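You operate a simulated robot arm through the tools that you are given. There is no shell and no other tool. Be economical: measure what you need, move in short steps, check, and stop when the job is done.

The job below is to be done with a simulated two-armed robot. You get a single attempt, and the scene is never put back.

TASK
Put the teal latch plug on the top of the long table away on the top of the grey bench. Take the drive from the top of the white bench and put it on the top of the floor speaker. Put the yellow cable spool on the plate of the speaker stand. Count the green tags on the top of the plug bench, then put as many of the purple caps from the top of the plug bench on the low shelf of the plug bench. Switch the drum brake lever on. Push the safe door shut. Do these in any order. Set down upright: teal latch plug. The drum brake lever goes to its stop.

It is judged by the outcome, as a careful person would: the job done as asked, and still so three seconds after it is handed in. It fails if anything else is knocked over, pushed out of place, dropped, spilled or broken. Lids that push on must go on centred and level and be pressed home; caps that screw on are set level and turned clockwise until they are tight.

THE ROBOT
Two 7-joint arms with three-finger grippers on one trunk, on a base that drives. Base frame: it is fixed to the floor where the robot stands at the start and does not move with it; the origin is under the middle of the robot, x ahead of it, y to its left, z up; the surface under the hand at the start is at about z = 800. Readings come in mm, rad, newtons and seconds.
The left shoulder is at the start at [70, 146, 1207], the right one opposite. With the tool pointing down near the work surface each hand reaches from about 220 to 680 mm from the robot's upright axis, wherever it stands, measured 20 degrees to its own side. Places, roughly: drive [-1250, 2000, 1000]; drum brake lever [800, -300, 1100]; green tag [-1250, 5500, 1000]; low shelf of the plug bench [-1300, 4900, 300]; plate of the speaker stand [800, 500, 800]; purple cap (3x3x5 cm) [-1100, 4300, 900]; safe door [3400, 1600, 1200]; teal latch plug (3x3x7 cm) [500, -200, 800]; top of the floor speaker (29x20 cm) [-720, -900, 340]; top of the grey bench [-1200, 800, 700]; yellow cable spool [-1250, 2750, 750]. Payload 2.2 kg a hand.
The TCP of each hand is the grasp point between the finger pads, 28 mm short of the fingertips. In the tool frame z runs along the fingers and y along their closing line. Largest opening 102 mm; the body of the gripper starts 71 mm behind the TCP.
Orientation is that of the tool frame in the base frame, as [roll, pitch, yaw] about the fixed x, y, z axes, in that order (R = Rz(yaw) Ry(pitch) Rx(roll)). With the fingers straight down and closing along the base's y, the tool's x points along the base's -x, its y along +y and its z along -z.

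THE INTERFACE
- The arms move only by the tool apply_moves. It takes "left_rows", "right_rows" or both (then of equal length, played together; a hand with none holds still); each is one flat list of numbers, 7 for each row, row after row: the turn, a rotation vector about the tool's x, y, z in rad, then the shift along the tool's x, y, z in m, then the finger opening in m, from 0 to 0.102. In form: [ax, ay, az, dx, dy, dz, claw, ax, ay, az, dx, dy, dz, claw, ...]. A call has 1 to 10 rows; each row is the pose to reach, as a shift and turn from the pose commanded when the call began, along the tool's axes at that moment. Rows are played at 5 a second. More than 50 mm and 0.15 rad between two rows, or a gripper value outside its range, and nothing of the call is played. Where a pose cannot be reached the arm comes as near as it can. A force on the tool above 40 N (or 10 N above the force at the start of the call, whichever is more), or a blocked arm, ends the call early, and 0.2 s more pass. Each finger halts on what it meets, pressing with about 22 N; the grip force reading is that of the motor and also rises with nothing between the fingers. The clock runs only during rows and for 0.2 s after the last one: add rows that repeat a pose to give the fingers time. It gives the time, the measured TCP pose, the force on the tool (base axes), the opening and the grip force at its end, in the units of the frame above (readings bear some noise), with the torque about the TCP (base axes, N m) and any sound that the robot's microphone picked up.
- Cameras (640 x 400 px; columns grow to the right, rows downward): "scene" is now at [142, -2.6, 1445.5]; the picture's right is [-0.05, -1.00, 0.00], its down [-0.48, 0.02, -0.88] and it looks along [0.87, -0.04, -0.48] (base axes); focal length 241 px, centre (320, 200). "left" rides on the left gripper at [72, 38, -86] in its tool frame; the picture's right is [-0.46, 0.89, 0.00], its down [-0.60, -0.32, -0.73] and it looks along [-0.65, -0.34, 0.68] (tool axes); focal length 256 px, centre (320, 200). "right" rides on the right gripper at [69, 44, -86] in its tool frame; the picture's right is [-0.53, 0.85, 0.00], its down [-0.58, -0.36, -0.73] and it looks along [-0.62, -0.39, 0.68] (tool axes); focal length 256 px, centre (320, 200). There is no depth. A picture from a camera that has moved, and an enlarged one, comes with that camera's place and axes in the base frame and with its lens.
- camera(camera): a new picture of that camera. No time passes.
- slide_trunk(by): slides the trunk up (or, below 0, down) by that many mm; the arms and the scene camera ride with it, the base frame stays. It gives what a move gives, with no picture.
- base_move(legs): drives the robot by 1 to 6 legs, each [ahead, left, turn to the left] in mm, mm and rad, along the robot's own axes; the way and the turn of a leg run together, so that a leg with both is an arc; at most 1500 mm and 3.142 rad a leg. The arms and the cameras ride along, it lands a little off, and it stops where it bumps. It gives what a move gives.
- turn_head(pan, tilt): turns the head with the scene camera to pan (to the left, within 1.501 rad either way) and tilt (down, from -0.506 to 1.204), counted from straight ahead of the robot. It gives what a move gives.
- zoom(camera, box): a new picture of the part [left, top, right, bottom] of that camera's present view, enlarged. No time passes.
- sign_off(): hands the job in; it is judged then, once.

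Work in short steps. Places have to be worked out from the pictures, the camera data and where the tool is seen: move nearer, look again, correct. Check each grasp and each placing, and mend what went wrong. You have 186 turns and 174 pictures in all, those below and enlarged ones among them. Open the grippers and draw the arms clear of the work before you hand the job in, unless the task says otherwise.

The tools are called after ">>>" as a command line: name --argument value ..., lists and objects as JSON in quotes. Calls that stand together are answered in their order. apply_moves: Moves the arms, as the interface text tells. Its arguments: {"type":"object","properties":{"left_rows":{"type":"array"},"right_rows":{"type":"array"}},"required":[]} The other tools are called the same way: slide_trunk (by) slides the trunk up or down; base_move (legs) drives the base; turn_head (pan, tilt) turns the head that bears the scene camera; camera (camera) takes a picture; zoom (camera, box) takes an enlarged picture of a part of a camera's view; sign_off () hands the job in.

At the start:

```text
t: 0.0
left_position: [474.8, 178.4, 1269.8]
left_ee_rot: [3.141, 0.001, -3.141]
left_force: [-1.6, -0.7, 0.1]
left_ft_torque: [0.0, 0.0, 0.02]
left_gripper_width: 102.0
left_gripper_force: 0.0
right_position: [429.6, -229.8, 1341.9]
right_ee_rot: [-3.14, 0.0, 3.14]
right_force: [0.2, 0.6, -0.3]
right_ft_torque: [0.0, 0.04, -0.01]
right_gripper_width: 102.0
right_gripper_force: 0.1
trunk travel left (down, up): [-745.0, 195.0]
robot x, y, heading: [0.2, -0.7, -0.004]
head pan, tilt: [-0.047, 0.504]
```

scene: 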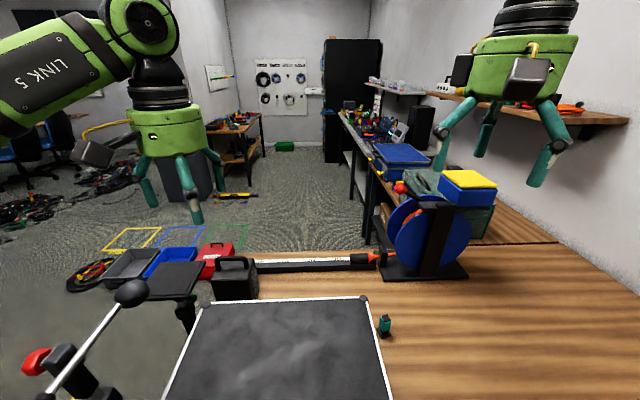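
right: 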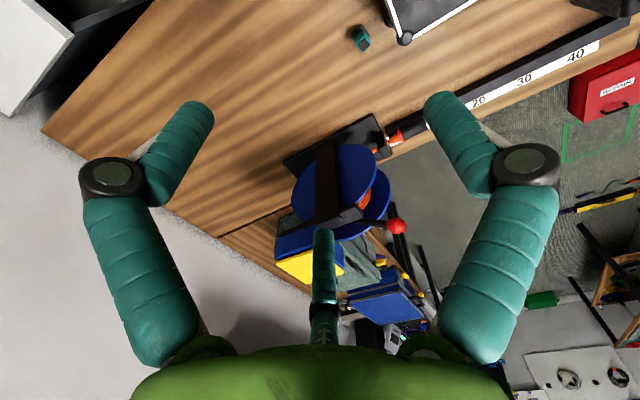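
left: 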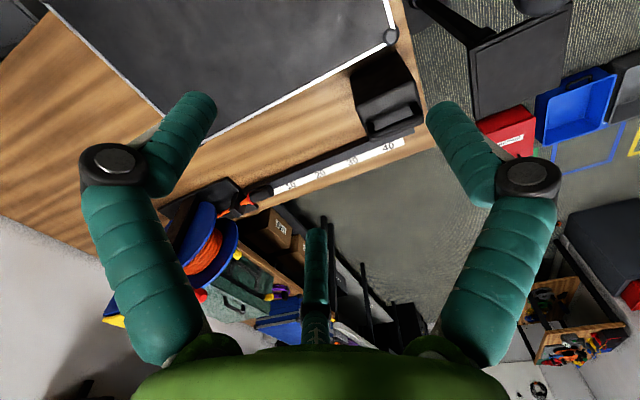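

I'll start by looking more closely at the plug and drum brake areas.

>>> zoom --camera "scene" --box '[340, 140, 520, 350]'

>>> zoom --camera "right" --box '[250, 100, 450, 270]'

>>> zoom --camera "scene" --box '[0, 200, 280, 400]'

```text
1.90 times, centred on (430, 245) of scene
camera zoom: at [142.0, -2.6, 1445.5], right [-0.05, -1.0, 0.0], down [-0.48, 0.02, -0.88], along [0.87, -0.04, -0.48], focal length 460 px, centre (110, 114)
```

zoom: 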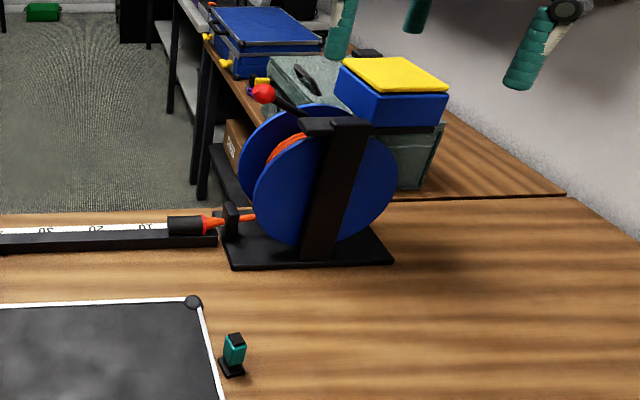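

```text
2.35 times, centred on (350, 185) of right
camera zoom: at [359.9, -186.0, 1427.2], right [0.54, 0.84, 0.0], down [0.58, -0.37, 0.73], along [0.62, -0.39, -0.68], focal length 602 px, centre (249, 235)
```

zoom: 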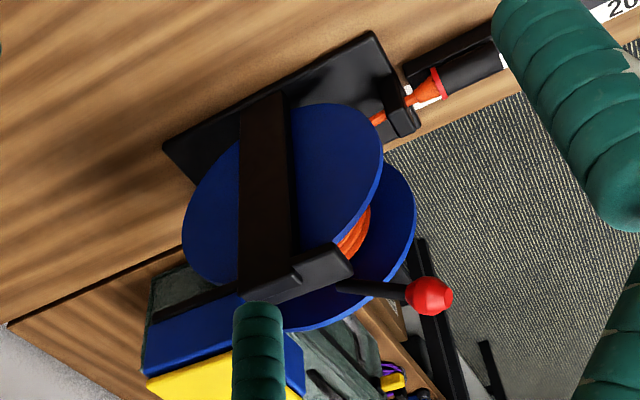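

```text
2.00 times, centred on (140, 300) of scene
camera zoom: at [142.0, -2.6, 1445.5], right [-0.05, -1.0, 0.0], down [-0.48, 0.02, -0.88], along [0.87, -0.04, -0.48], focal length 483 px, centre (680, 0)
```

zoom: 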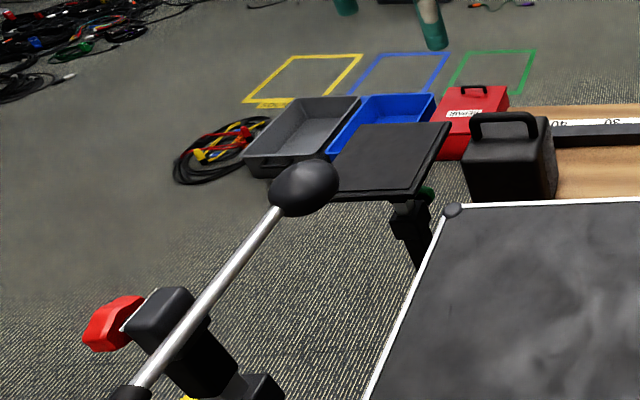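

The knob triangulates to about [767, -271, 1132]. I'll bring the right wrist camera closer to see how the lever works and its markings.

>>> apply_moves --right_rows '[0, 0, 0, -0.04, 0.02, 0, 0.102, 0, 0, 0, -0.08, 0.05, 0, 0.102, 0, 0, 0, -0.12, 0.08, 0, 0.102, 0, 0, 0, -0.12, 0.1, 0, 0.102]'

>>> camera --camera "right"

>>> turn_head --pan -0.35 --tilt 0.4

>>> zoom --camera "scene" --box '[260, 120, 440, 230]'

```text
t: 1.0
left_position: [475.0, 178.3, 1270.2]
left_ee_rot: [-3.142, -0.001, -3.139]
left_force: [0.2, 1.1, -0.2]
left_ft_torque: [-0.04, 0.0, 0.01]
left_gripper_width: 101.9
left_gripper_force: 0.0
right_position: [473.3, -199.4, 1290.0]
right_ee_rot: [-3.14, 0.003, 3.14]
right_force: [-0.4, 0.1, -0.6]
right_ft_torque: [-0.02, 0.04, 0.02]
right_gripper_width: 102.1
right_gripper_force: 0.0
right hand out of reach, approached as far as the arm can: row 1, 2, 3, 4
trunk travel left (down, up): [-745.0, 195.0]
robot x, y, heading: [4.9, -1.9, -0.005]
head pan, tilt: [-0.047, 0.504]
```

```text
167 pictures are left
camera right: at [403.9, -154.5, 1376.2], right [0.54, 0.84, 0.0], down [0.57, -0.37, 0.73], along [0.62, -0.39, -0.68], focal length 256 px, centre (320, 200)
```

right: 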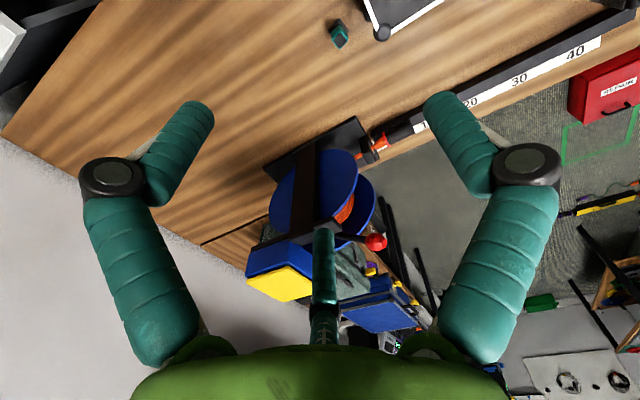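

```text
t: 1.8
left_position: [475.4, 178.8, 1270.6]
left_ee_rot: [-3.141, -0.001, -3.14]
left_force: [0.1, -0.1, 0.3]
left_ft_torque: [0.0, 0.04, 0.0]
left_gripper_width: 101.9
left_gripper_force: 0.1
right_position: [471.7, -198.9, 1290.8]
right_ee_rot: [-3.141, 0.001, 3.14]
right_force: [0.5, 0.2, -0.3]
right_ft_torque: [0.0, -0.01, 0.01]
right_gripper_width: 101.8
right_gripper_force: 0.1
trunk travel left (down, up): [-745.0, 195.0]
robot x, y, heading: [-1.4, 1.6, -0.001]
head pan, tilt: [-0.351, 0.4]
```

```text
3.56 times, centred on (350, 175) of scene
camera zoom: at [138.1, -30.0, 1455.1], right [-0.34, -0.94, 0.0], down [-0.37, 0.13, -0.92], along [0.87, -0.32, -0.39], focal length 858 px, centre (213, 289)
```

zoom: 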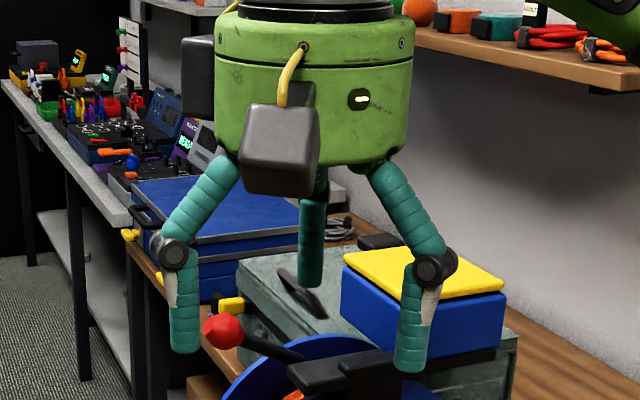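

The arm can't reach any farther at this height. I'll move the hand out of the way and look down and around for the table layout.

>>> apply_moves --right_rows '[0, 0, 0, 0.05, -0.03, 0, 0.102, 0, 0, 0, 0.1, -0.06, 0, 0.102, 0, 0, 0, 0.15, -0.1, 0, 0.102, 0, 0, 0, 0.17, -0.14, 0, 0.102, 0, 0, 0, 0.17, -0.18, 0, 0.102]'

>>> zoom --camera "scene" --box '[240, 120, 420, 300]'

>>> turn_head --pan 0 --tilt 1.1

>>> camera --camera "scene"

>>> turn_head --pan 1.3 --tilt 0.5

>>> camera --camera "scene"

>>> turn_head --pan -1.3 --tilt 0.7

>>> camera --camera "scene"

```text
refused: row 1 steps farther than a row can; nothing moved
```

```text
2.22 times, centred on (330, 210) of scene
camera zoom: at [138.1, -30.0, 1455.1], right [-0.34, -0.94, 0.0], down [-0.37, 0.13, -0.92], along [0.87, -0.32, -0.39], focal length 536 px, centre (298, 178)
```

zoom: 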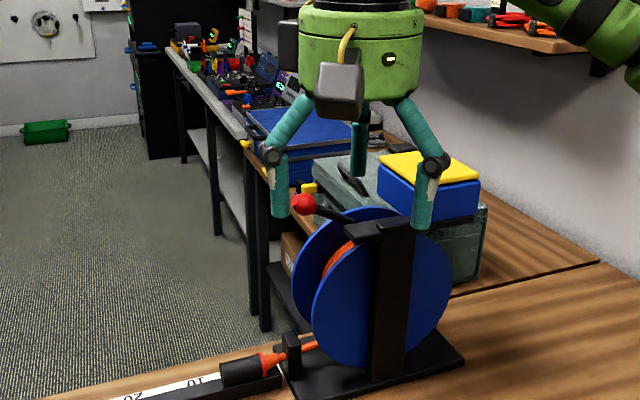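

```text
t: 2.9
left_position: [475.3, 178.5, 1270.7]
left_ee_rot: [3.142, 0.001, -3.139]
left_force: [-0.2, 0.4, 0.3]
left_ft_torque: [0.0, 0.01, 0.03]
left_gripper_width: 101.9
left_gripper_force: 0.0
right_position: [473.2, -198.5, 1289.6]
right_ee_rot: [3.141, 0.004, 3.139]
right_force: [0.3, 0.4, -0.3]
right_ft_torque: [0.03, 0.01, -0.01]
right_gripper_width: 101.9
right_gripper_force: 0.0
trunk travel left (down, up): [-745.0, 195.0]
robot x, y, heading: [0.6, 1.5, 0.004]
head pan, tilt: [0.0, 1.1]
```

```text
164 pictures are left
camera scene: at [114.4, 1.6, 1398.3], right [0.0, -1.0, 0.0], down [-0.89, 0.0, -0.45], along [0.45, 0.0, -0.89], focal length 241 px, centre (320, 200)
```

scene: 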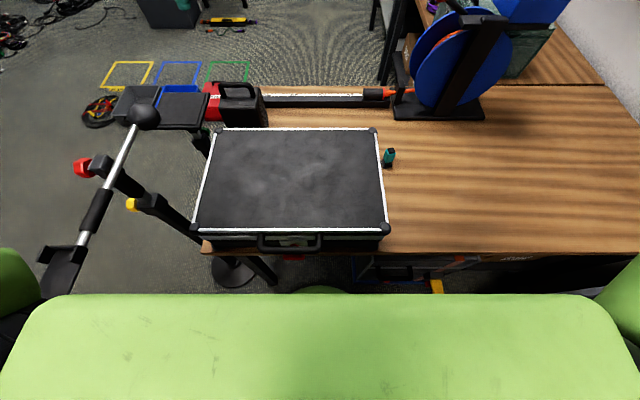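

```text
t: 4.3
left_position: [475.9, 179.9, 1270.6]
left_ee_rot: [-3.141, 0.0, -3.141]
left_force: [-0.5, -0.2, 0.5]
left_ft_torque: [0.01, 0.01, -0.01]
left_gripper_width: 102.1
left_gripper_force: 0.0
right_position: [472.5, -200.0, 1290.3]
right_ee_rot: [3.141, 0.002, 3.139]
right_force: [-0.7, -0.2, 0.5]
right_ft_torque: [-0.01, 0.01, 0.0]
right_gripper_width: 101.8
right_gripper_force: 0.0
trunk travel left (down, up): [-745.0, 195.0]
robot x, y, heading: [-0.3, -0.2, -0.002]
head pan, tilt: [1.3, 0.499]
```

```text
163 pictures are left
camera scene: at [75.6, 89.3, 1445.9], right [0.96, -0.27, 0.0], down [-0.13, -0.46, -0.88], along [0.24, 0.85, -0.48], focal length 241 px, centre (320, 200)
```

scene: 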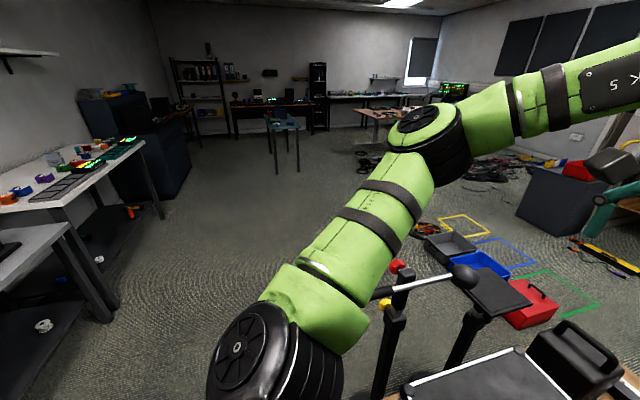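

```text
t: 6.7
left_position: [475.3, 177.7, 1271.4]
left_ee_rot: [3.139, 0.0, -3.139]
left_force: [0.0, -0.7, 0.3]
left_ft_torque: [-0.01, -0.01, -0.02]
left_gripper_width: 102.0
left_gripper_force: 0.0
right_position: [471.7, -198.5, 1290.8]
right_ee_rot: [-3.141, 0.003, 3.139]
right_force: [-0.2, 0.4, 0.2]
right_ft_torque: [0.0, 0.01, 0.01]
right_gripper_width: 101.9
right_gripper_force: 0.0
trunk travel left (down, up): [-745.0, 195.0]
robot x, y, heading: [1.5, 0.1, 0.001]
head pan, tilt: [-1.3, 0.7]
```

```text
162 pictures are left
camera scene: at [74.0, -80.1, 1428.3], right [-0.96, -0.27, 0.0], down [-0.17, 0.62, -0.76], along [0.2, -0.74, -0.64], focal length 241 px, centre (320, 200)
```

scene: 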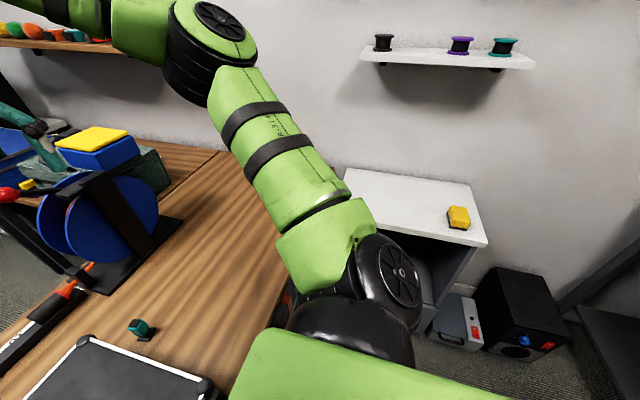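

Table near edge is about x=270 and its far edge about 890. I'll draw the right hand back and up, then get an unobstructed zoom of the lever.

>>> apply_moves --right_rows '[0, 0, 0, 0.04, -0.02, 0, 0.102, 0, 0, 0, 0.08, -0.05, 0, 0.102, 0, 0, 0, 0.12, -0.08, 0, 0.102, 0, 0, 0, 0.15, -0.11, 0.02, 0.102, 0, 0, 0, 0.17, -0.15, 0.03, 0.102, 0, 0, 0, 0.17, -0.19, 0.05, 0.102]'

>>> turn_head --pan -0.4 --tilt 0.4

>>> zoom --camera "scene" --box '[300, 130, 400, 290]'

>>> slide_trunk --by 195

>>> zoom --camera "scene" --box '[270, 150, 430, 280]'

```text
t: 8.1
left_position: [475.5, 177.1, 1270.5]
left_ee_rot: [3.139, -0.001, -3.139]
left_force: [0.5, 0.6, 0.3]
left_ft_torque: [0.03, 0.01, 0.0]
left_gripper_width: 101.8
left_gripper_force: 0.0
right_position: [306.6, -389.4, 1237.7]
right_ee_rot: [3.14, 0.0, 3.141]
right_force: [0.1, -1.4, 0.2]
right_ft_torque: [0.01, 0.05, -0.01]
right_gripper_width: 101.9
right_gripper_force: 0.0
trunk travel left (down, up): [-745.0, 195.0]
robot x, y, heading: [1.4, 3.0, -0.001]
head pan, tilt: [-1.3, 0.7]
```

```text
t: 9.3
left_position: [475.5, 178.6, 1271.0]
left_ee_rot: [-3.141, 0.0, -3.14]
left_force: [-0.6, -0.1, -0.4]
left_ft_torque: [0.01, 0.02, 0.01]
left_gripper_width: 101.9
left_gripper_force: 0.0
right_position: [305.3, -387.8, 1239.6]
right_ee_rot: [3.141, -0.001, 3.14]
right_force: [-0.2, 0.1, 0.0]
right_ft_torque: [0.03, -0.01, -0.01]
right_gripper_width: 102.1
right_gripper_force: 0.1
trunk travel left (down, up): [-745.0, 195.0]
robot x, y, heading: [0.9, -0.1, 0.001]
head pan, tilt: [-0.4, 0.4]
```

```text
2.50 times, centred on (350, 210) of scene
camera zoom: at [136.6, -34.7, 1455.1], right [-0.39, -0.92, 0.0], down [-0.36, 0.15, -0.92], along [0.85, -0.36, -0.39], focal length 604 px, centre (245, 175)
```

zoom: 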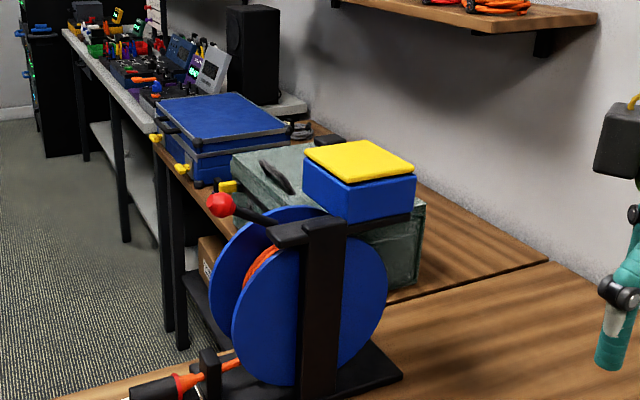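

```text
t: 11.4
left_position: [474.1, 178.0, 1465.2]
left_ee_rot: [-3.141, 0.0, -3.139]
left_force: [0.3, -0.1, 0.1]
left_ft_torque: [0.01, 0.01, 0.04]
left_gripper_width: 101.8
left_gripper_force: 0.1
right_position: [305.7, -388.5, 1433.7]
right_ee_rot: [-3.141, -0.001, 3.14]
right_force: [0.2, -0.3, 0.5]
right_ft_torque: [-0.05, -0.02, -0.01]
right_gripper_width: 102.2
right_gripper_force: 0.1
trunk travel left (down, up): [-940.0, 0.0]
robot x, y, heading: [-2.2, 0.1, 0.002]
head pan, tilt: [-0.4, 0.4]
```

```text
3.08 times, centred on (350, 215) of scene
camera zoom: at [136.6, -34.4, 1650.1], right [-0.39, -0.92, 0.0], down [-0.36, 0.15, -0.92], along [0.85, -0.36, -0.39], focal length 743 px, centre (228, 154)
```

zoom: 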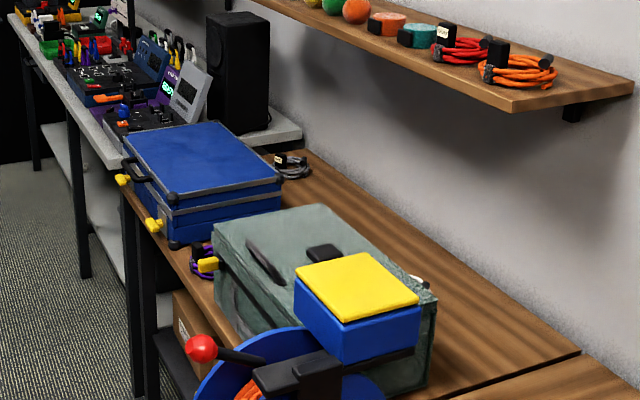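

With the trunk up, I'll extend the right hand forward over the table to view the lever mechanism up close.

>>> apply_moves --right_rows '[0, 0, 0, -0.042, 0.017, 0.015, 0.102, 0, 0, 0, -0.084, 0.034, 0.03, 0.102, 0, 0, 0, -0.126, 0.051, 0.045, 0.102, 0, 0, 0, -0.168, 0.067, 0.06, 0.102, 0, 0, 0, -0.21, 0.084, 0.074, 0.102, 0, 0, 0, -0.252, 0.1, 0.089, 0.102, 0, 0, 0, -0.294, 0.118, 0.1, 0.102, 0, 0, 0, -0.294, 0.118, 0.1, 0.102]'

>>> zoom --camera "right" --box '[200, 100, 480, 290]'

>>> zoom --camera "scene" --box '[230, 180, 470, 360]'

```text
t: 13.2
left_position: [473.8, 178.6, 1466.8]
left_ee_rot: [3.141, 0.002, -3.139]
left_force: [-1.0, 0.5, -0.6]
left_ft_torque: [-0.02, -0.03, 0.03]
left_gripper_width: 101.8
left_gripper_force: 0.0
right_position: [581.9, -277.3, 1335.8]
right_ee_rot: [-3.14, 0.003, 3.14]
right_force: [-1.0, 0.3, -0.1]
right_ft_torque: [-0.05, 0.0, 0.03]
right_gripper_width: 102.0
right_gripper_force: 0.1
right hand out of reach, approached as far as the arm can: row 7, 8
trunk travel left (down, up): [-940.0, 0.0]
robot x, y, heading: [-1.4, -0.4, 0.002]
head pan, tilt: [-0.4, 0.4]
```

```text
2.11 times, centred on (340, 195) of right
camera zoom: at [511.6, -233.4, 1421.7], right [0.54, 0.84, 0.0], down [0.57, -0.37, 0.73], along [0.62, -0.39, -0.68], focal length 539 px, centre (278, 210)
```

zoom: 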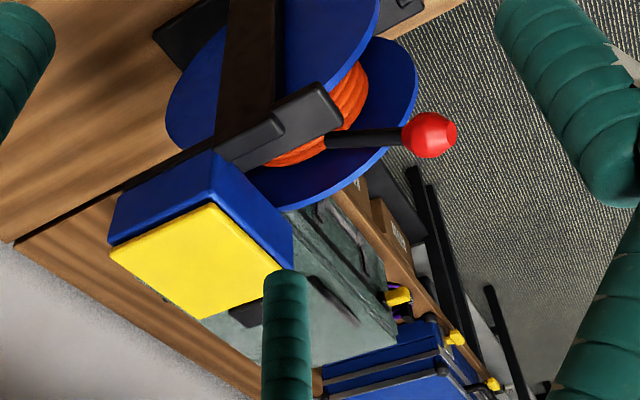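

```text
2.22 times, centred on (350, 270) of scene
camera zoom: at [133.7, -34.3, 1650.3], right [-0.39, -0.92, 0.0], down [-0.36, 0.15, -0.92], along [0.85, -0.36, -0.39], focal length 536 px, centre (253, 44)
```

zoom: 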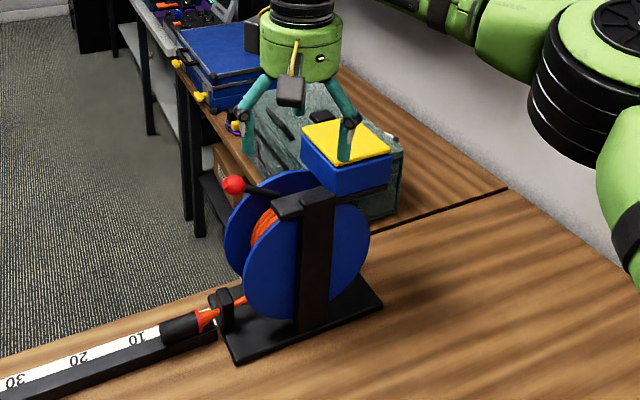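

The lever seems to pivot near [768,-349,1083], pointing +y and about 30° up. I'll zoom further to look for marks or a slot.

>>> zoom --camera "right" --box '[290, 130, 420, 210]'

>>> zoom --camera "scene" --box '[320, 250, 390, 300]'

```text
4.92 times, centred on (355, 170) of right
camera zoom: at [511.6, -233.4, 1421.7], right [0.54, 0.84, 0.0], down [0.57, -0.37, 0.73], along [0.62, -0.39, -0.68], focal length 1260 px, centre (148, 348)
```

zoom: 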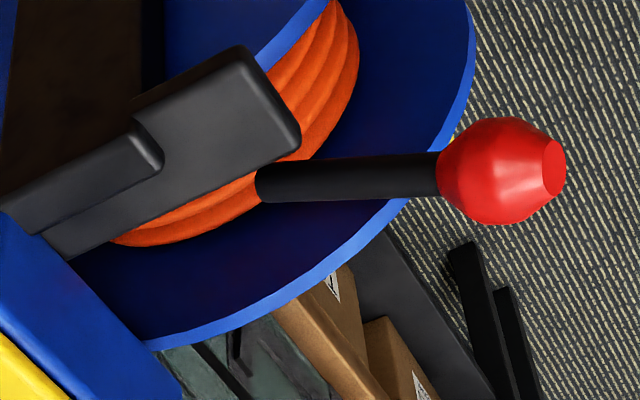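

```text
8.00 times, centred on (355, 275) of scene
camera zoom: at [133.7, -34.3, 1650.3], right [-0.39, -0.92, 0.0], down [-0.36, 0.15, -0.92], along [0.85, -0.36, -0.39], focal length 1931 px, centre (40, -400)
```

zoom: 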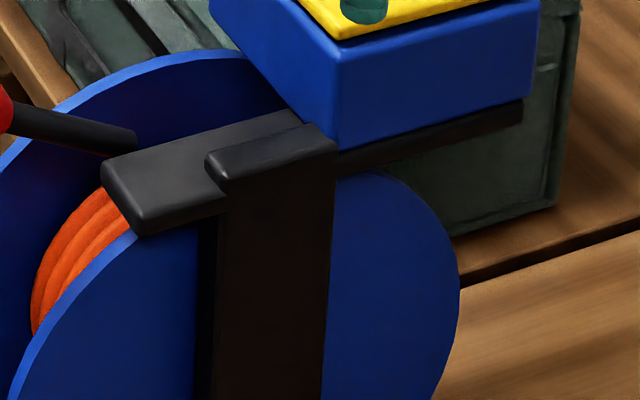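

No marks are visible, so I'll test the lever by feel: a gentle push down first. First I turn the right hand to point forward with fingers closed, still clear of the drum.

>>> apply_moves --right_rows '[0, -0.15, 0, 0.01, 0, 0, 0.05, 0, -0.3, 0, 0.01, 0, 0, 0, 0, -0.45, 0, 0.01, 0, 0.01, 0, 0, -0.6, 0, 0.01, 0, 0.02, 0, 0, -0.75, 0, 0.01, 0, 0.03, 0, 0, -0.9, 0, 0.01, 0, 0.04, 0, 0, -1.05, 0, 0.01, 0, 0.05, 0, 0, -1.2, 0, 0.01, 0, 0.06, 0, 0, -1.35, 0, 0.01, 0, 0.07, 0, 0, -1.5, 0, 0.01, 0, 0.08, 0]'

>>> camera --camera "scene"

```text
t: 15.4
left_position: [478.0, 180.1, 1465.8]
left_ee_rot: [-3.139, -0.001, -3.141]
left_force: [0.2, 0.0, -0.4]
left_ft_torque: [-0.04, 0.06, 0.01]
left_gripper_width: 102.0
left_gripper_force: 0.2
right_position: [574.7, -276.2, 1253.5]
right_ee_rot: [3.134, 1.501, 3.135]
right_force: [-0.8, 0.0, 0.8]
right_ft_torque: [0.02, 0.03, -0.01]
right_gripper_width: 2.1
right_gripper_force: 22.1
trunk travel left (down, up): [-940.0, 0.0]
robot x, y, heading: [-4.7, -2.8, -0.0]
head pan, tilt: [-0.4, 0.4]
```

```text
155 pictures are left
camera scene: at [138.4, -33.2, 1650.0], right [-0.39, -0.92, 0.0], down [-0.36, 0.15, -0.92], along [0.85, -0.36, -0.39], focal length 241 px, centre (320, 200)
```

scene: 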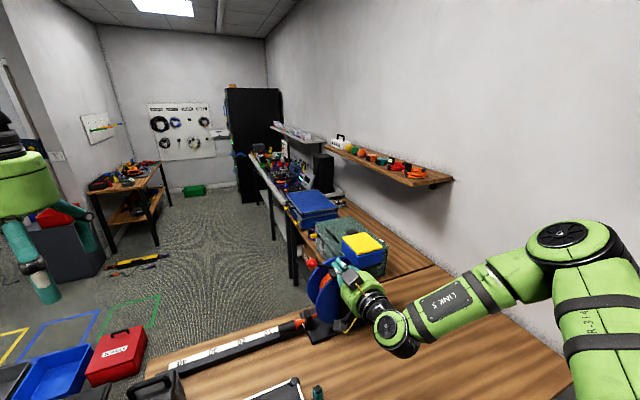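

The hand now points forward at [575,-276,1253]. I'll extend over the knob, staying above it.

>>> apply_moves --right_rows '[0, 0, 0, 0, 0, 0.045, 0, 0, 0, 0, 0, 0, 0.09, 0, 0, 0, 0, 0, 0, 0.135, 0, 0, 0, 0, 0, -0.005, 0.18, 0, 0, 0, 0, 0.025, -0.008, 0.188, 0, 0, 0, 0, 0.05, -0.008, 0.188, 0, 0, 0, 0, 0.05, -0.008, 0.188, 0]'

>>> zoom --camera "scene" --box '[270, 220, 410, 350]'

>>> camera --camera "right"

```text
t: 17.0
left_position: [475.1, 177.8, 1465.2]
left_ee_rot: [-3.141, 0.0, -3.139]
left_force: [0.3, -0.6, -0.5]
left_ft_torque: [0.01, -0.02, 0.0]
left_gripper_width: 101.9
left_gripper_force: 0.0
right_position: [704.9, -301.5, 1259.3]
right_ee_rot: [3.136, 1.501, 3.134]
right_force: [0.1, 0.6, -0.5]
right_ft_torque: [0.02, 0.0, -0.01]
right_gripper_width: 2.3
right_gripper_force: 22.1
right hand out of reach, approached as far as the arm can: row 3, 4, 5, 6, 7
trunk travel left (down, up): [-940.0, 0.0]
robot x, y, heading: [-0.2, 2.1, 0.005]
head pan, tilt: [-0.4, 0.4]
```

```text
3.08 times, centred on (340, 285) of scene
camera zoom: at [135.9, -34.8, 1650.2], right [-0.39, -0.92, 0.0], down [-0.36, 0.15, -0.92], along [0.85, -0.36, -0.39], focal length 743 px, centre (258, -62)
```

zoom: 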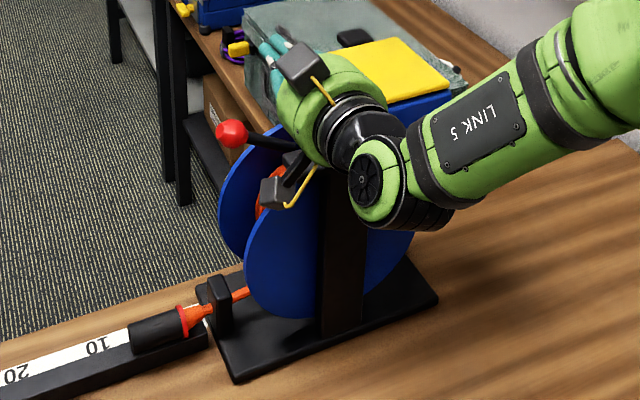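

```text
153 pictures are left
camera right: at [613.4, -257.7, 1195.6], right [0.04, 0.84, 0.53], down [-0.69, -0.36, 0.63], along [0.72, -0.39, 0.57], focal length 256 px, centre (320, 200)
```

right: 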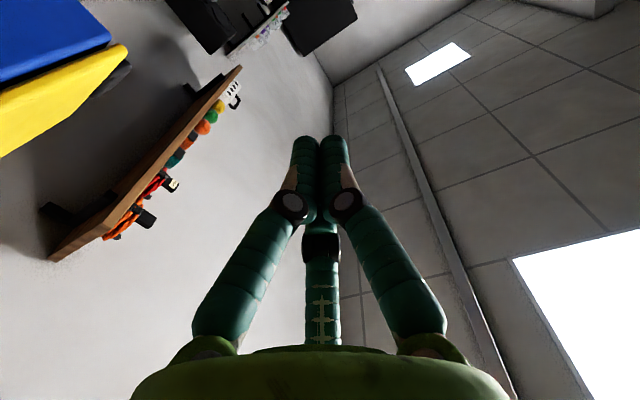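

The arm stops short of the knob. I'll check the base's footprint against the table so I know how far I can turn or drive.

>>> apply_moves --right_rows '[0, 0, 0, 0, 0, -0.05, 0, 0, 0, 0, 0, 0, -0.1, 0, 0, 0, 0, 0, -0.05, -0.15, 0, 0, 0, 0, 0, -0.1, -0.15, 0]'

>>> turn_head --pan -1.1 --tilt 1.2

>>> camera --camera "scene"

>>> turn_head --pan 1.1 --tilt 1.2

>>> camera --camera "scene"

```text
refused: row 3 steps farther than a row can; nothing moved
```

```text
t: 18.1
left_position: [476.8, 178.9, 1464.4]
left_ee_rot: [3.141, -0.001, -3.14]
left_force: [-0.1, 1.0, -0.5]
left_ft_torque: [0.02, 0.01, 0.04]
left_gripper_width: 101.7
left_gripper_force: 0.1
right_position: [704.5, -301.4, 1258.7]
right_ee_rot: [-3.141, 1.498, 3.14]
right_force: [-0.3, -0.2, -0.3]
right_ft_torque: [-0.03, -0.02, 0.01]
right_gripper_width: 2.1
right_gripper_force: 21.6
trunk travel left (down, up): [-940.0, 0.0]
robot x, y, heading: [1.4, 0.2, -0.002]
head pan, tilt: [-1.1, 1.201]
```

```text
152 pictures are left
camera scene: at [76.7, -47.9, 1587.3], right [-0.89, -0.45, 0.0], down [-0.42, 0.83, -0.36], along [0.17, -0.32, -0.93], focal length 241 px, centre (320, 200)
```

scene: 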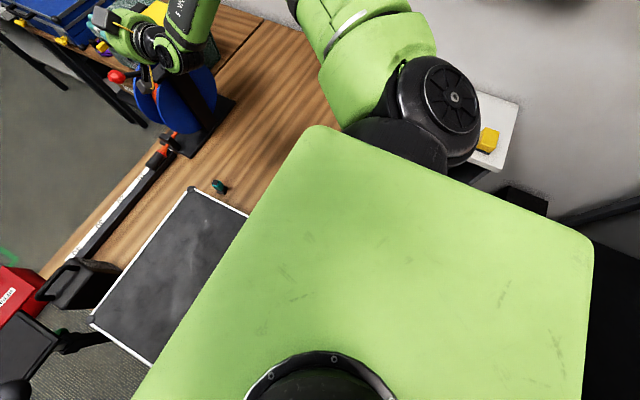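

```text
t: 20.2
left_position: [477.0, 178.6, 1464.8]
left_ee_rot: [-3.141, 0.001, -3.139]
left_force: [-0.4, 0.4, 0.6]
left_ft_torque: [0.02, 0.0, 0.0]
left_gripper_width: 102.3
left_gripper_force: 0.0
right_position: [704.5, -301.5, 1257.8]
right_ee_rot: [3.141, 1.499, 3.14]
right_force: [-0.5, -0.6, -0.8]
right_ft_torque: [0.01, 0.0, 0.01]
right_gripper_width: 2.3
right_gripper_force: 21.7
trunk travel left (down, up): [-940.0, 0.0]
robot x, y, heading: [-1.0, -0.4, 0.001]
head pan, tilt: [1.1, 1.201]
```

```text
151 pictures are left
camera scene: at [76.6, 51.5, 1587.3], right [0.89, -0.45, 0.0], down [-0.42, -0.83, -0.36], along [0.16, 0.32, -0.93], focal length 241 px, centre (320, 200)
```

scene: 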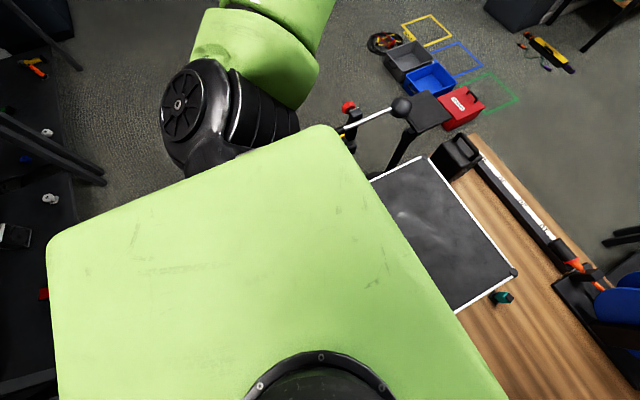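

The footprint isn't visible. I'll retract, lower the trunk so the shoulder is nearer the knob's height, and retry the extension with the hand pitched less.

>>> apply_moves --right_rows '[0, 0, 0, -0.02, 0, -0.04, 0, 0, 0, 0, -0.03, 0.005, -0.08, 0, 0, 0.1, 0, -0.04, 0.01, -0.12, 0, 0, 0.2, 0, -0.05, 0.015, -0.15, 0, 0, 0.3, 0, -0.06, 0.015, -0.15, 0, 0, 0.3, 0, -0.06, 0.015, -0.15, 0]'

>>> turn_head --pan -0.4 --tilt 0.6

>>> slide_trunk --by -110

```text
t: 21.6
left_position: [476.2, 178.6, 1465.3]
left_ee_rot: [3.141, 0.0, -3.141]
left_force: [0.6, -0.3, 0.8]
left_ft_torque: [-0.01, 0.01, 0.02]
left_gripper_width: 102.0
left_gripper_force: 0.1
right_position: [560.2, -288.4, 1324.2]
right_ee_rot: [3.141, 1.2, 3.141]
right_force: [-0.4, 0.8, -0.2]
right_ft_torque: [-0.01, 0.0, -0.01]
right_gripper_width: 2.4
right_gripper_force: 22.0
trunk travel left (down, up): [-940.0, 0.0]
robot x, y, heading: [-0.8, -1.1, 0.002]
head pan, tilt: [1.1, 1.201]
```

```text
t: 23.2
left_position: [476.6, 178.4, 1465.5]
left_ee_rot: [3.142, 0.0, -3.138]
left_force: [0.0, -0.2, -0.4]
left_ft_torque: [0.0, 0.0, -0.01]
left_gripper_width: 102.0
left_gripper_force: 0.0
right_position: [560.0, -289.9, 1325.0]
right_ee_rot: [-3.141, 1.2, 3.138]
right_force: [0.4, -0.2, -0.5]
right_ft_torque: [-0.01, 0.04, -0.02]
right_gripper_width: 2.1
right_gripper_force: 22.0
trunk travel left (down, up): [-940.0, 0.0]
robot x, y, heading: [-0.4, -2.0, -0.003]
head pan, tilt: [-0.4, 0.6]
```

```text
t: 24.6
left_position: [474.8, 178.8, 1357.3]
left_ee_rot: [3.141, 0.0, -3.14]
left_force: [0.1, 0.3, -0.8]
left_ft_torque: [0.03, 0.03, 0.0]
left_gripper_width: 102.2
left_gripper_force: 0.2
right_position: [559.9, -289.8, 1213.8]
right_ee_rot: [-3.141, 1.202, 3.139]
right_force: [0.1, 0.4, 0.2]
right_ft_torque: [-0.02, 0.0, 0.0]
right_gripper_width: 2.1
right_gripper_force: 22.0
trunk travel left (down, up): [-830.0, 110.0]
robot x, y, heading: [1.7, -1.4, 0.004]
head pan, tilt: [-0.4, 0.6]
```

Now extend toward [768,-288,1178], just over the rod inboard of the knob.

>>> apply_moves --right_rows '[0, 0, 0, -0.0085, 0, 0.0413, 0, 0, 0, 0, -0.017, 0, 0.0826, 0, 0, 0, 0, -0.0256, 0, 0.124, 0, 0, 0, 0, -0.034, 0, 0.165, 0, 0, 0, 0, -0.0427, 0, 0.2065, 0, 0, 0, 0, -0.0427, 0, 0.2065, 0]'

>>> zoom --camera "scene" --box '[230, 110, 430, 270]'

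```text
t: 26.0
left_position: [474.3, 178.3, 1356.5]
left_ee_rot: [-3.14, 0.0, -3.14]
left_force: [-0.4, 0.1, -0.4]
left_ft_torque: [0.0, 0.01, -0.05]
left_gripper_width: 101.9
left_gripper_force: 0.0
right_position: [761.1, -290.8, 1184.7]
right_ee_rot: [3.138, 1.199, 3.136]
right_force: [-0.2, -0.5, 0.5]
right_ft_torque: [-0.02, -0.02, -0.02]
right_gripper_width: 2.3
right_gripper_force: 21.7
right hand out of reach, approached as far as the arm can: row 5, 6
trunk travel left (down, up): [-830.0, 110.0]
robot x, y, heading: [-1.6, 0.1, 0.005]
head pan, tilt: [-0.4, 0.6]
```

```text
2.50 times, centred on (330, 190) of scene
camera zoom: at [130.9, -33.2, 1522.0], right [-0.39, -0.92, 0.0], down [-0.52, 0.22, -0.83], along [0.76, -0.32, -0.56], focal length 604 px, centre (295, 225)
```

zoom: 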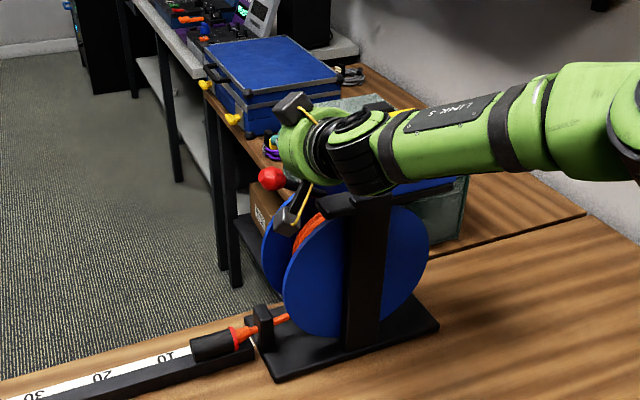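

I'm over the lever. Now pushing down in small steps, watching force.

>>> apply_moves --right_rows '[0, 0, 0, 0.0093, 0, 0.0036, 0, 0, 0, 0, 0.0186, 0, 0.0072, 0, 0, 0, 0, 0.028, 0, 0.0109, 0, 0, 0, 0, 0.0373, 0, 0.0145, 0, 0, 0, 0, 0.0466, 0, 0.018, 0, 0, 0, 0, 0.0559, 0, 0.0217, 0]'

>>> zoom --camera "scene" --box '[270, 150, 370, 230]'

```text
t: 27.4
left_position: [474.7, 177.1, 1356.7]
left_ee_rot: [-3.14, 0.003, -3.141]
left_force: [0.3, -0.3, 0.5]
left_ft_torque: [0.0, 0.0, -0.01]
left_gripper_width: 102.1
left_gripper_force: 0.0
right_position: [740.8, -300.2, 1144.3]
right_ee_rot: [3.139, 1.201, 3.139]
right_force: [-2.0, -3.7, 3.3]
right_ft_torque: [-0.03, -0.09, -0.01]
right_gripper_width: 2.1
right_gripper_force: 22.6
right hand out of reach, approached as far as the arm can: row 1, 2, 3, 4, 5, 6
trunk travel left (down, up): [-830.0, 110.0]
robot x, y, heading: [2.6, -2.3, -0.003]
head pan, tilt: [-0.4, 0.6]
```

```text
5.00 times, centred on (320, 190) of scene
camera zoom: at [130.9, -34.0, 1522.0], right [-0.39, -0.92, 0.0], down [-0.52, 0.22, -0.83], along [0.76, -0.32, -0.56], focal length 1207 px, centre (320, 250)
```

zoom: 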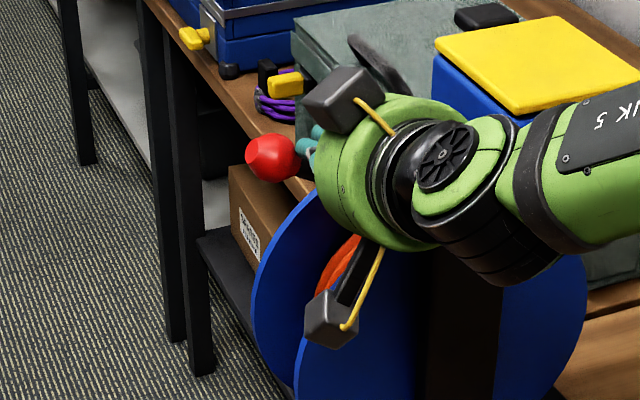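

The hand is touching the rod but at the edge of its reach (fingertips ~x=767). I'll lift off, then shift the base right and slightly forward for margin.

>>> apply_moves --right_rows '[0, 0, 0, -0.02, 0, -0.02, 0, 0, 0, 0, -0.04, 0, -0.05, 0, 0, 0, 0, -0.06, 0, -0.09, 0, 0, 0, 0, -0.08, 0, -0.13, 0]'

>>> base_move --legs '[[0, -120, 0], [30, 0, 0]]'

```text
t: 28.4
left_position: [473.6, 178.9, 1356.7]
left_ee_rot: [3.141, 0.002, -3.139]
left_force: [0.4, -0.2, 0.5]
left_ft_torque: [-0.01, -0.05, -0.03]
left_gripper_width: 102.2
left_gripper_force: 0.1
right_position: [645.4, -297.3, 1264.7]
right_ee_rot: [-3.139, 1.2, -3.139]
right_force: [-0.1, -0.9, 0.3]
right_ft_torque: [0.02, 0.03, 0.0]
right_gripper_width: 2.4
right_gripper_force: 21.9
trunk travel left (down, up): [-830.0, 110.0]
robot x, y, heading: [0.2, -1.0, -0.002]
head pan, tilt: [-0.4, 0.6]
```

```text
t: 29.9
left_position: [468.4, 59.9, 1356.2]
left_ee_rot: [3.139, 0.0, -3.133]
left_force: [1.0, -0.1, -0.2]
left_ft_torque: [0.05, 0.03, -0.01]
left_gripper_width: 102.2
left_gripper_force: 0.1
right_position: [644.5, -414.8, 1264.0]
right_ee_rot: [3.136, 1.201, 3.141]
right_force: [0.5, -0.8, -0.9]
right_ft_torque: [-0.01, -0.01, 0.02]
right_gripper_width: 2.2
right_gripper_force: 22.3
trunk travel left (down, up): [-830.0, 110.0]
robot x, y, heading: [-5.0, -118.4, 0.01]
head pan, tilt: [-0.4, 0.6]
stopped in leg 2: the robot was blocked; the commanded pose is now the measured one
```

Forward is blocked at the table. I'll try turning left in place, which brings the right shoulder forward.

>>> base_move --legs '[[-8, 0, 0], [0, 0, 0.45]]'

```text
t: 31.9
left_position: [329.9, 253.6, 1356.1]
left_ee_rot: [-3.141, -0.001, -2.67]
left_force: [-0.2, 0.3, 0.0]
left_ft_torque: [0.02, 0.0, 0.0]
left_gripper_width: 101.8
left_gripper_force: 0.0
right_position: [699.4, -93.9, 1264.7]
right_ee_rot: [3.137, 1.2, -2.676]
right_force: [0.9, -0.8, -0.7]
right_ft_torque: [-0.01, 0.01, 0.03]
right_gripper_width: 2.1
right_gripper_force: 21.6
trunk travel left (down, up): [-830.0, 110.0]
robot x, y, heading: [-11.9, -120.9, 0.467]
head pan, tilt: [-0.4, 0.6]
```

The turn worked; the right shoulder is now at about [116,-220]. I'll re-aim the hand along +x and place it just short of and above the knob.

>>> apply_moves --right_rows '[0.087, 0, 0.034, 0.0136, -0.0374, -0.0075, 0, 0.174, 0, 0.068, 0.0273, -0.075, -0.015, 0, 0.261, 0, 0.101, 0.041, -0.1123, -0.0224, 0, 0.348, 0, 0.135, 0.0546, -0.15, -0.03, 0, 0.435, 0, 0.169, 0.0682, -0.1872, -0.0374, 0, 0.435, 0, 0.169, 0.0682, -0.1872, -0.0374, 0]'

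>>> camera --camera "scene"

```text
t: 33.3
left_position: [329.3, 255.5, 1355.4]
left_ee_rot: [-3.14, 0.001, -2.671]
left_force: [0.0, 0.6, -0.6]
left_ft_torque: [-0.06, -0.01, -0.01]
left_gripper_width: 102.1
left_gripper_force: 0.0
right_position: [728.5, -286.7, 1213.3]
right_ee_rot: [-3.139, 1.202, -3.139]
right_force: [0.0, 0.5, 0.3]
right_ft_torque: [-0.02, 0.03, -0.04]
right_gripper_width: 2.2
right_gripper_force: 22.4
trunk travel left (down, up): [-830.0, 110.0]
robot x, y, heading: [-13.8, -118.7, 0.469]
head pan, tilt: [-0.4, 0.6]
```

```text
148 pictures are left
camera scene: at [120.3, -88.9, 1521.9], right [0.07, -1.0, 0.0], down [-0.56, -0.04, -0.83], along [0.82, 0.06, -0.56], focal length 241 px, centre (320, 200)
```

scene: 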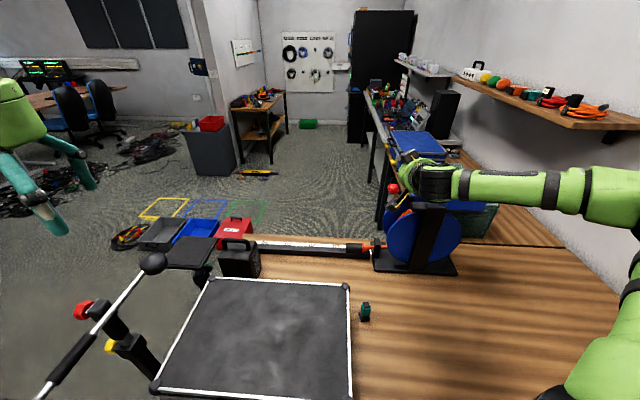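

Good reach now. Advance over the lever then press down in small steps.

>>> apply_moves --right_rows '[0, 0, 0, -0.008, 0, 0.02, 0, 0, 0, 0, -0.0156, 0, 0.04, 0, 0, 0, 0, 0.005, 0, 0.048, 0, 0, 0, 0, 0.0245, 0, 0.0556, 0, 0, 0, 0, 0.034, 0, 0.059, 0, 0, 0, 0, 0.043, 0, 0.063, 0, 0, 0, 0, 0.053, 0, 0.0665, 0, 0, 0, 0, 0.062, 0, 0.07, 0]'

>>> zoom --camera "scene" --box '[360, 150, 440, 220]'

```text
t: 35.2
left_position: [327.4, 253.8, 1355.9]
left_ee_rot: [-3.139, 0.003, -2.67]
left_force: [0.0, -0.2, -0.1]
left_ft_torque: [-0.02, 0.04, -0.02]
left_gripper_width: 101.9
left_gripper_force: 0.0
right_position: [776.1, -285.8, 1149.9]
right_ee_rot: [3.12, 1.239, 3.116]
right_force: [-14.1, -3.2, 15.5]
right_ft_torque: [0.1, 0.0, 0.14]
right_gripper_width: 6.0
right_gripper_force: 31.1
trunk travel left (down, up): [-830.0, 110.0]
robot x, y, heading: [-14.9, -121.3, 0.471]
head pan, tilt: [-0.4, 0.6]
stopped in row 8 (right hand): the force on the tool passed its limit at 43 N (the readings are from after the stop); the commanded pose is now the measured one
```

```text
5.71 times, centred on (400, 185) of scene
camera zoom: at [117.6, -90.4, 1521.9], right [0.07, -1.0, 0.0], down [-0.56, -0.04, -0.83], along [0.82, 0.06, -0.56], focal length 1379 px, centre (-137, 286)
```

zoom: 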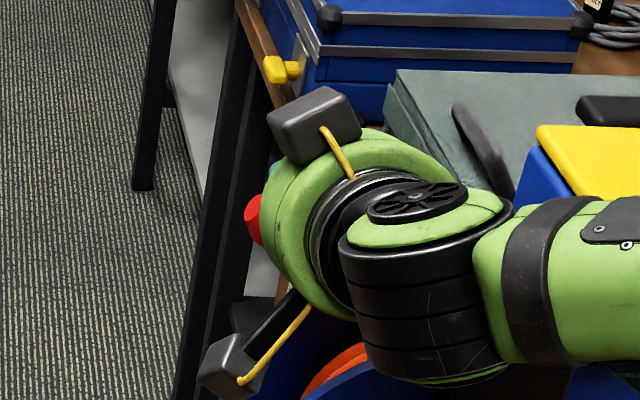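

The push stopped at 43 N with little travel, so down may be the blocked direction. I'll back off and look at the knob.

>>> apply_moves --right_rows '[0, 0, 0, -0.02, 0, -0.01, 0, 0, 0, 0, -0.05, 0, -0.03, 0, 0, 0, 0, -0.06, 0, -0.07, 0, 0, 0, 0, -0.06, -0.04, -0.1, 0, 0, 0, 0, -0.06, -0.08, -0.12, 0, 0, 0, 0, -0.06, -0.12, -0.12, 0]'

>>> zoom --camera "scene" --box '[360, 150, 480, 250]'

```text
t: 36.6
left_position: [329.6, 255.2, 1355.8]
left_ee_rot: [3.141, -0.001, -2.67]
left_force: [0.5, -0.4, 0.1]
left_ft_torque: [-0.02, 0.0, 0.0]
left_gripper_width: 101.8
left_gripper_force: 0.0
right_position: [684.9, -403.6, 1242.1]
right_ee_rot: [3.126, 1.231, 3.126]
right_force: [0.2, 0.2, -0.6]
right_ft_torque: [0.05, -0.01, -0.01]
right_gripper_width: 2.3
right_gripper_force: 31.3
trunk travel left (down, up): [-830.0, 110.0]
robot x, y, heading: [-12.9, -121.5, 0.466]
head pan, tilt: [-0.4, 0.6]
```

```text
4.00 times, centred on (420, 200) of scene
camera zoom: at [121.0, -89.2, 1521.8], right [0.07, -1.0, 0.0], down [-0.56, -0.04, -0.82], along [0.82, 0.06, -0.57], focal length 966 px, centre (-80, 200)
```

zoom: 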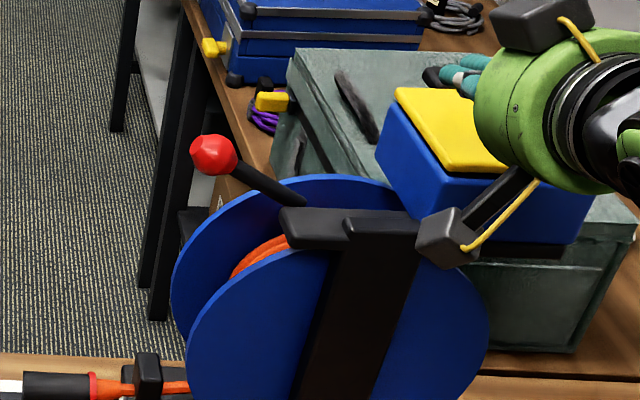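

The lever has not moved; down is a stop. I'll come in from underneath/outside the knob and swing it up and over toward −y instead.

>>> apply_moves --right_rows '[0, 0, 0, 0.016, 0.045, -0.003, 0, 0, 0, 0, 0.032, 0.09, -0.006, 0, 0, 0, 0, 0.04, 0.13, -0.0096, 0, 0, 0, 0, 0.055, 0.149, -0.005, 0, 0, 0, 0, 0.095, 0.149, 0.007, 0, 0, 0, 0, 0.137, 0.149, 0.022, 0, 0, 0, 0, 0.137, 0.149, 0.022, 0]'

>>> zoom --camera "scene" --box '[360, 150, 480, 250]'

>>> camera --camera "right"

```text
t: 38.2
left_position: [329.4, 255.0, 1356.3]
left_ee_rot: [3.14, 0.0, -2.668]
left_force: [-0.4, 0.5, -0.2]
left_ft_torque: [0.02, 0.03, 0.02]
left_gripper_width: 101.9
left_gripper_force: 0.1
right_position: [659.2, -257.4, 1105.4]
right_ee_rot: [3.126, 1.231, 3.122]
right_force: [0.2, 0.6, 0.2]
right_ft_torque: [-0.01, 0.0, 0.02]
right_gripper_width: 2.3
right_gripper_force: 31.6
trunk travel left (down, up): [-830.0, 110.0]
robot x, y, heading: [-13.1, -122.3, 0.465]
head pan, tilt: [-0.4, 0.6]
```

```text
4.00 times, centred on (420, 200) of scene
camera zoom: at [120.6, -89.6, 1521.9], right [0.07, -1.0, 0.0], down [-0.56, -0.04, -0.83], along [0.82, 0.06, -0.56], focal length 966 px, centre (-80, 200)
```

zoom: 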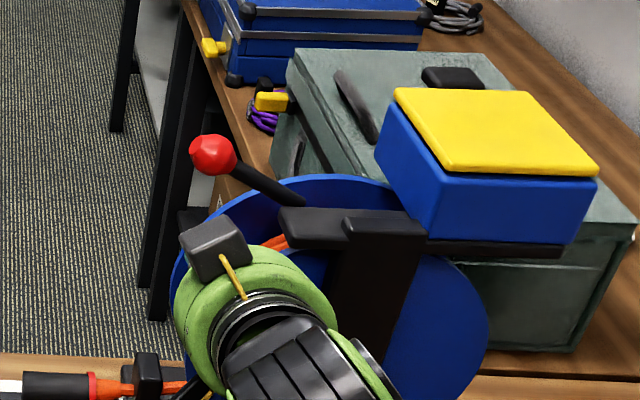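

```text
144 pictures are left
camera right: at [555.1, -212.7, 1068.9], right [0.18, 0.84, 0.51], down [-0.5, -0.37, 0.79], along [0.85, -0.4, 0.35], focal length 256 px, centre (320, 200)
```

right: 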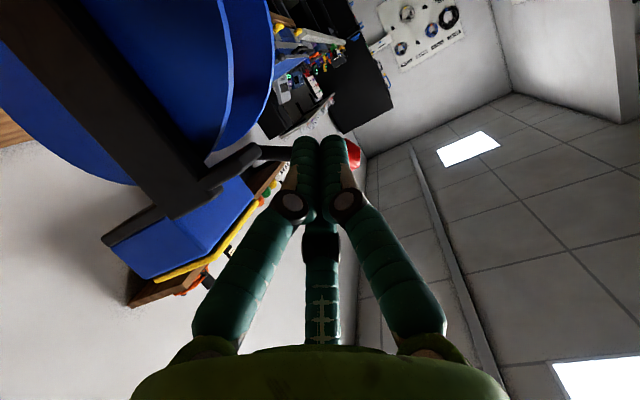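

Views confirm knob [768,-266,1130], rod base [768,-343,1087]. Slide the fingers forward under the knob.

>>> apply_moves --right_rows '[0, 0, 0, 0.0, 0, 0.03, 0, 0, 0, 0, -0.012, 0, 0.065, 0, 0, 0, 0, -0.0277, 0, 0.108, 0, 0, 0, 0, -0.0277, 0, 0.108, 0]'

>>> zoom --camera "scene" --box '[360, 150, 480, 250]'

>>> camera --camera "right"

```text
t: 39.2
left_position: [329.4, 253.7, 1356.0]
left_ee_rot: [-3.142, 0.001, -2.672]
left_force: [0.0, 0.2, 0.3]
left_ft_torque: [-0.04, 0.03, 0.03]
left_gripper_width: 102.1
left_gripper_force: 0.1
right_position: [769.4, -255.8, 1095.5]
right_ee_rot: [3.128, 1.231, 3.123]
right_force: [-0.1, 0.2, 0.2]
right_ft_torque: [0.05, 0.01, 0.01]
right_gripper_width: 2.3
right_gripper_force: 31.3
trunk travel left (down, up): [-830.0, 110.0]
robot x, y, heading: [-11.8, -119.9, 0.462]
head pan, tilt: [-0.4, 0.6]
```

```text
4.00 times, centred on (420, 200) of scene
camera zoom: at [119.8, -90.2, 1522.0], right [0.07, -1.0, 0.0], down [-0.56, -0.04, -0.83], along [0.82, 0.06, -0.56], focal length 966 px, centre (-80, 200)
```

zoom: 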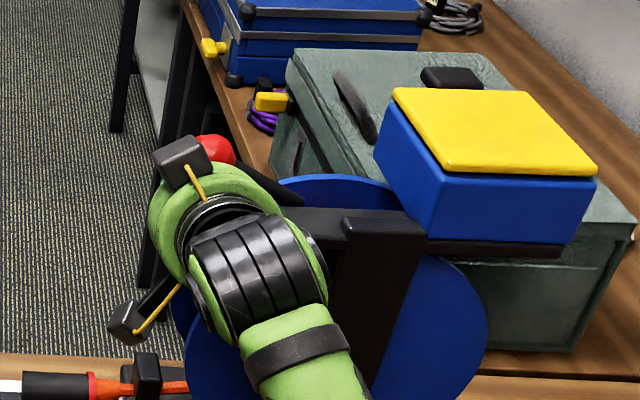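

```text
142 pictures are left
camera right: at [665.3, -212.5, 1058.9], right [0.18, 0.84, 0.51], down [-0.5, -0.37, 0.79], along [0.85, -0.4, 0.35], focal length 256 px, centre (320, 200)
```

right: 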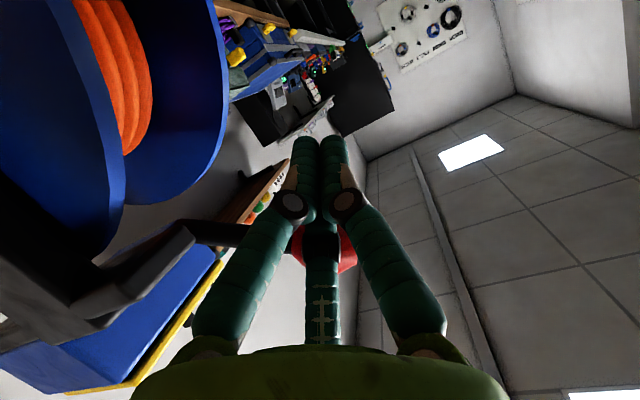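

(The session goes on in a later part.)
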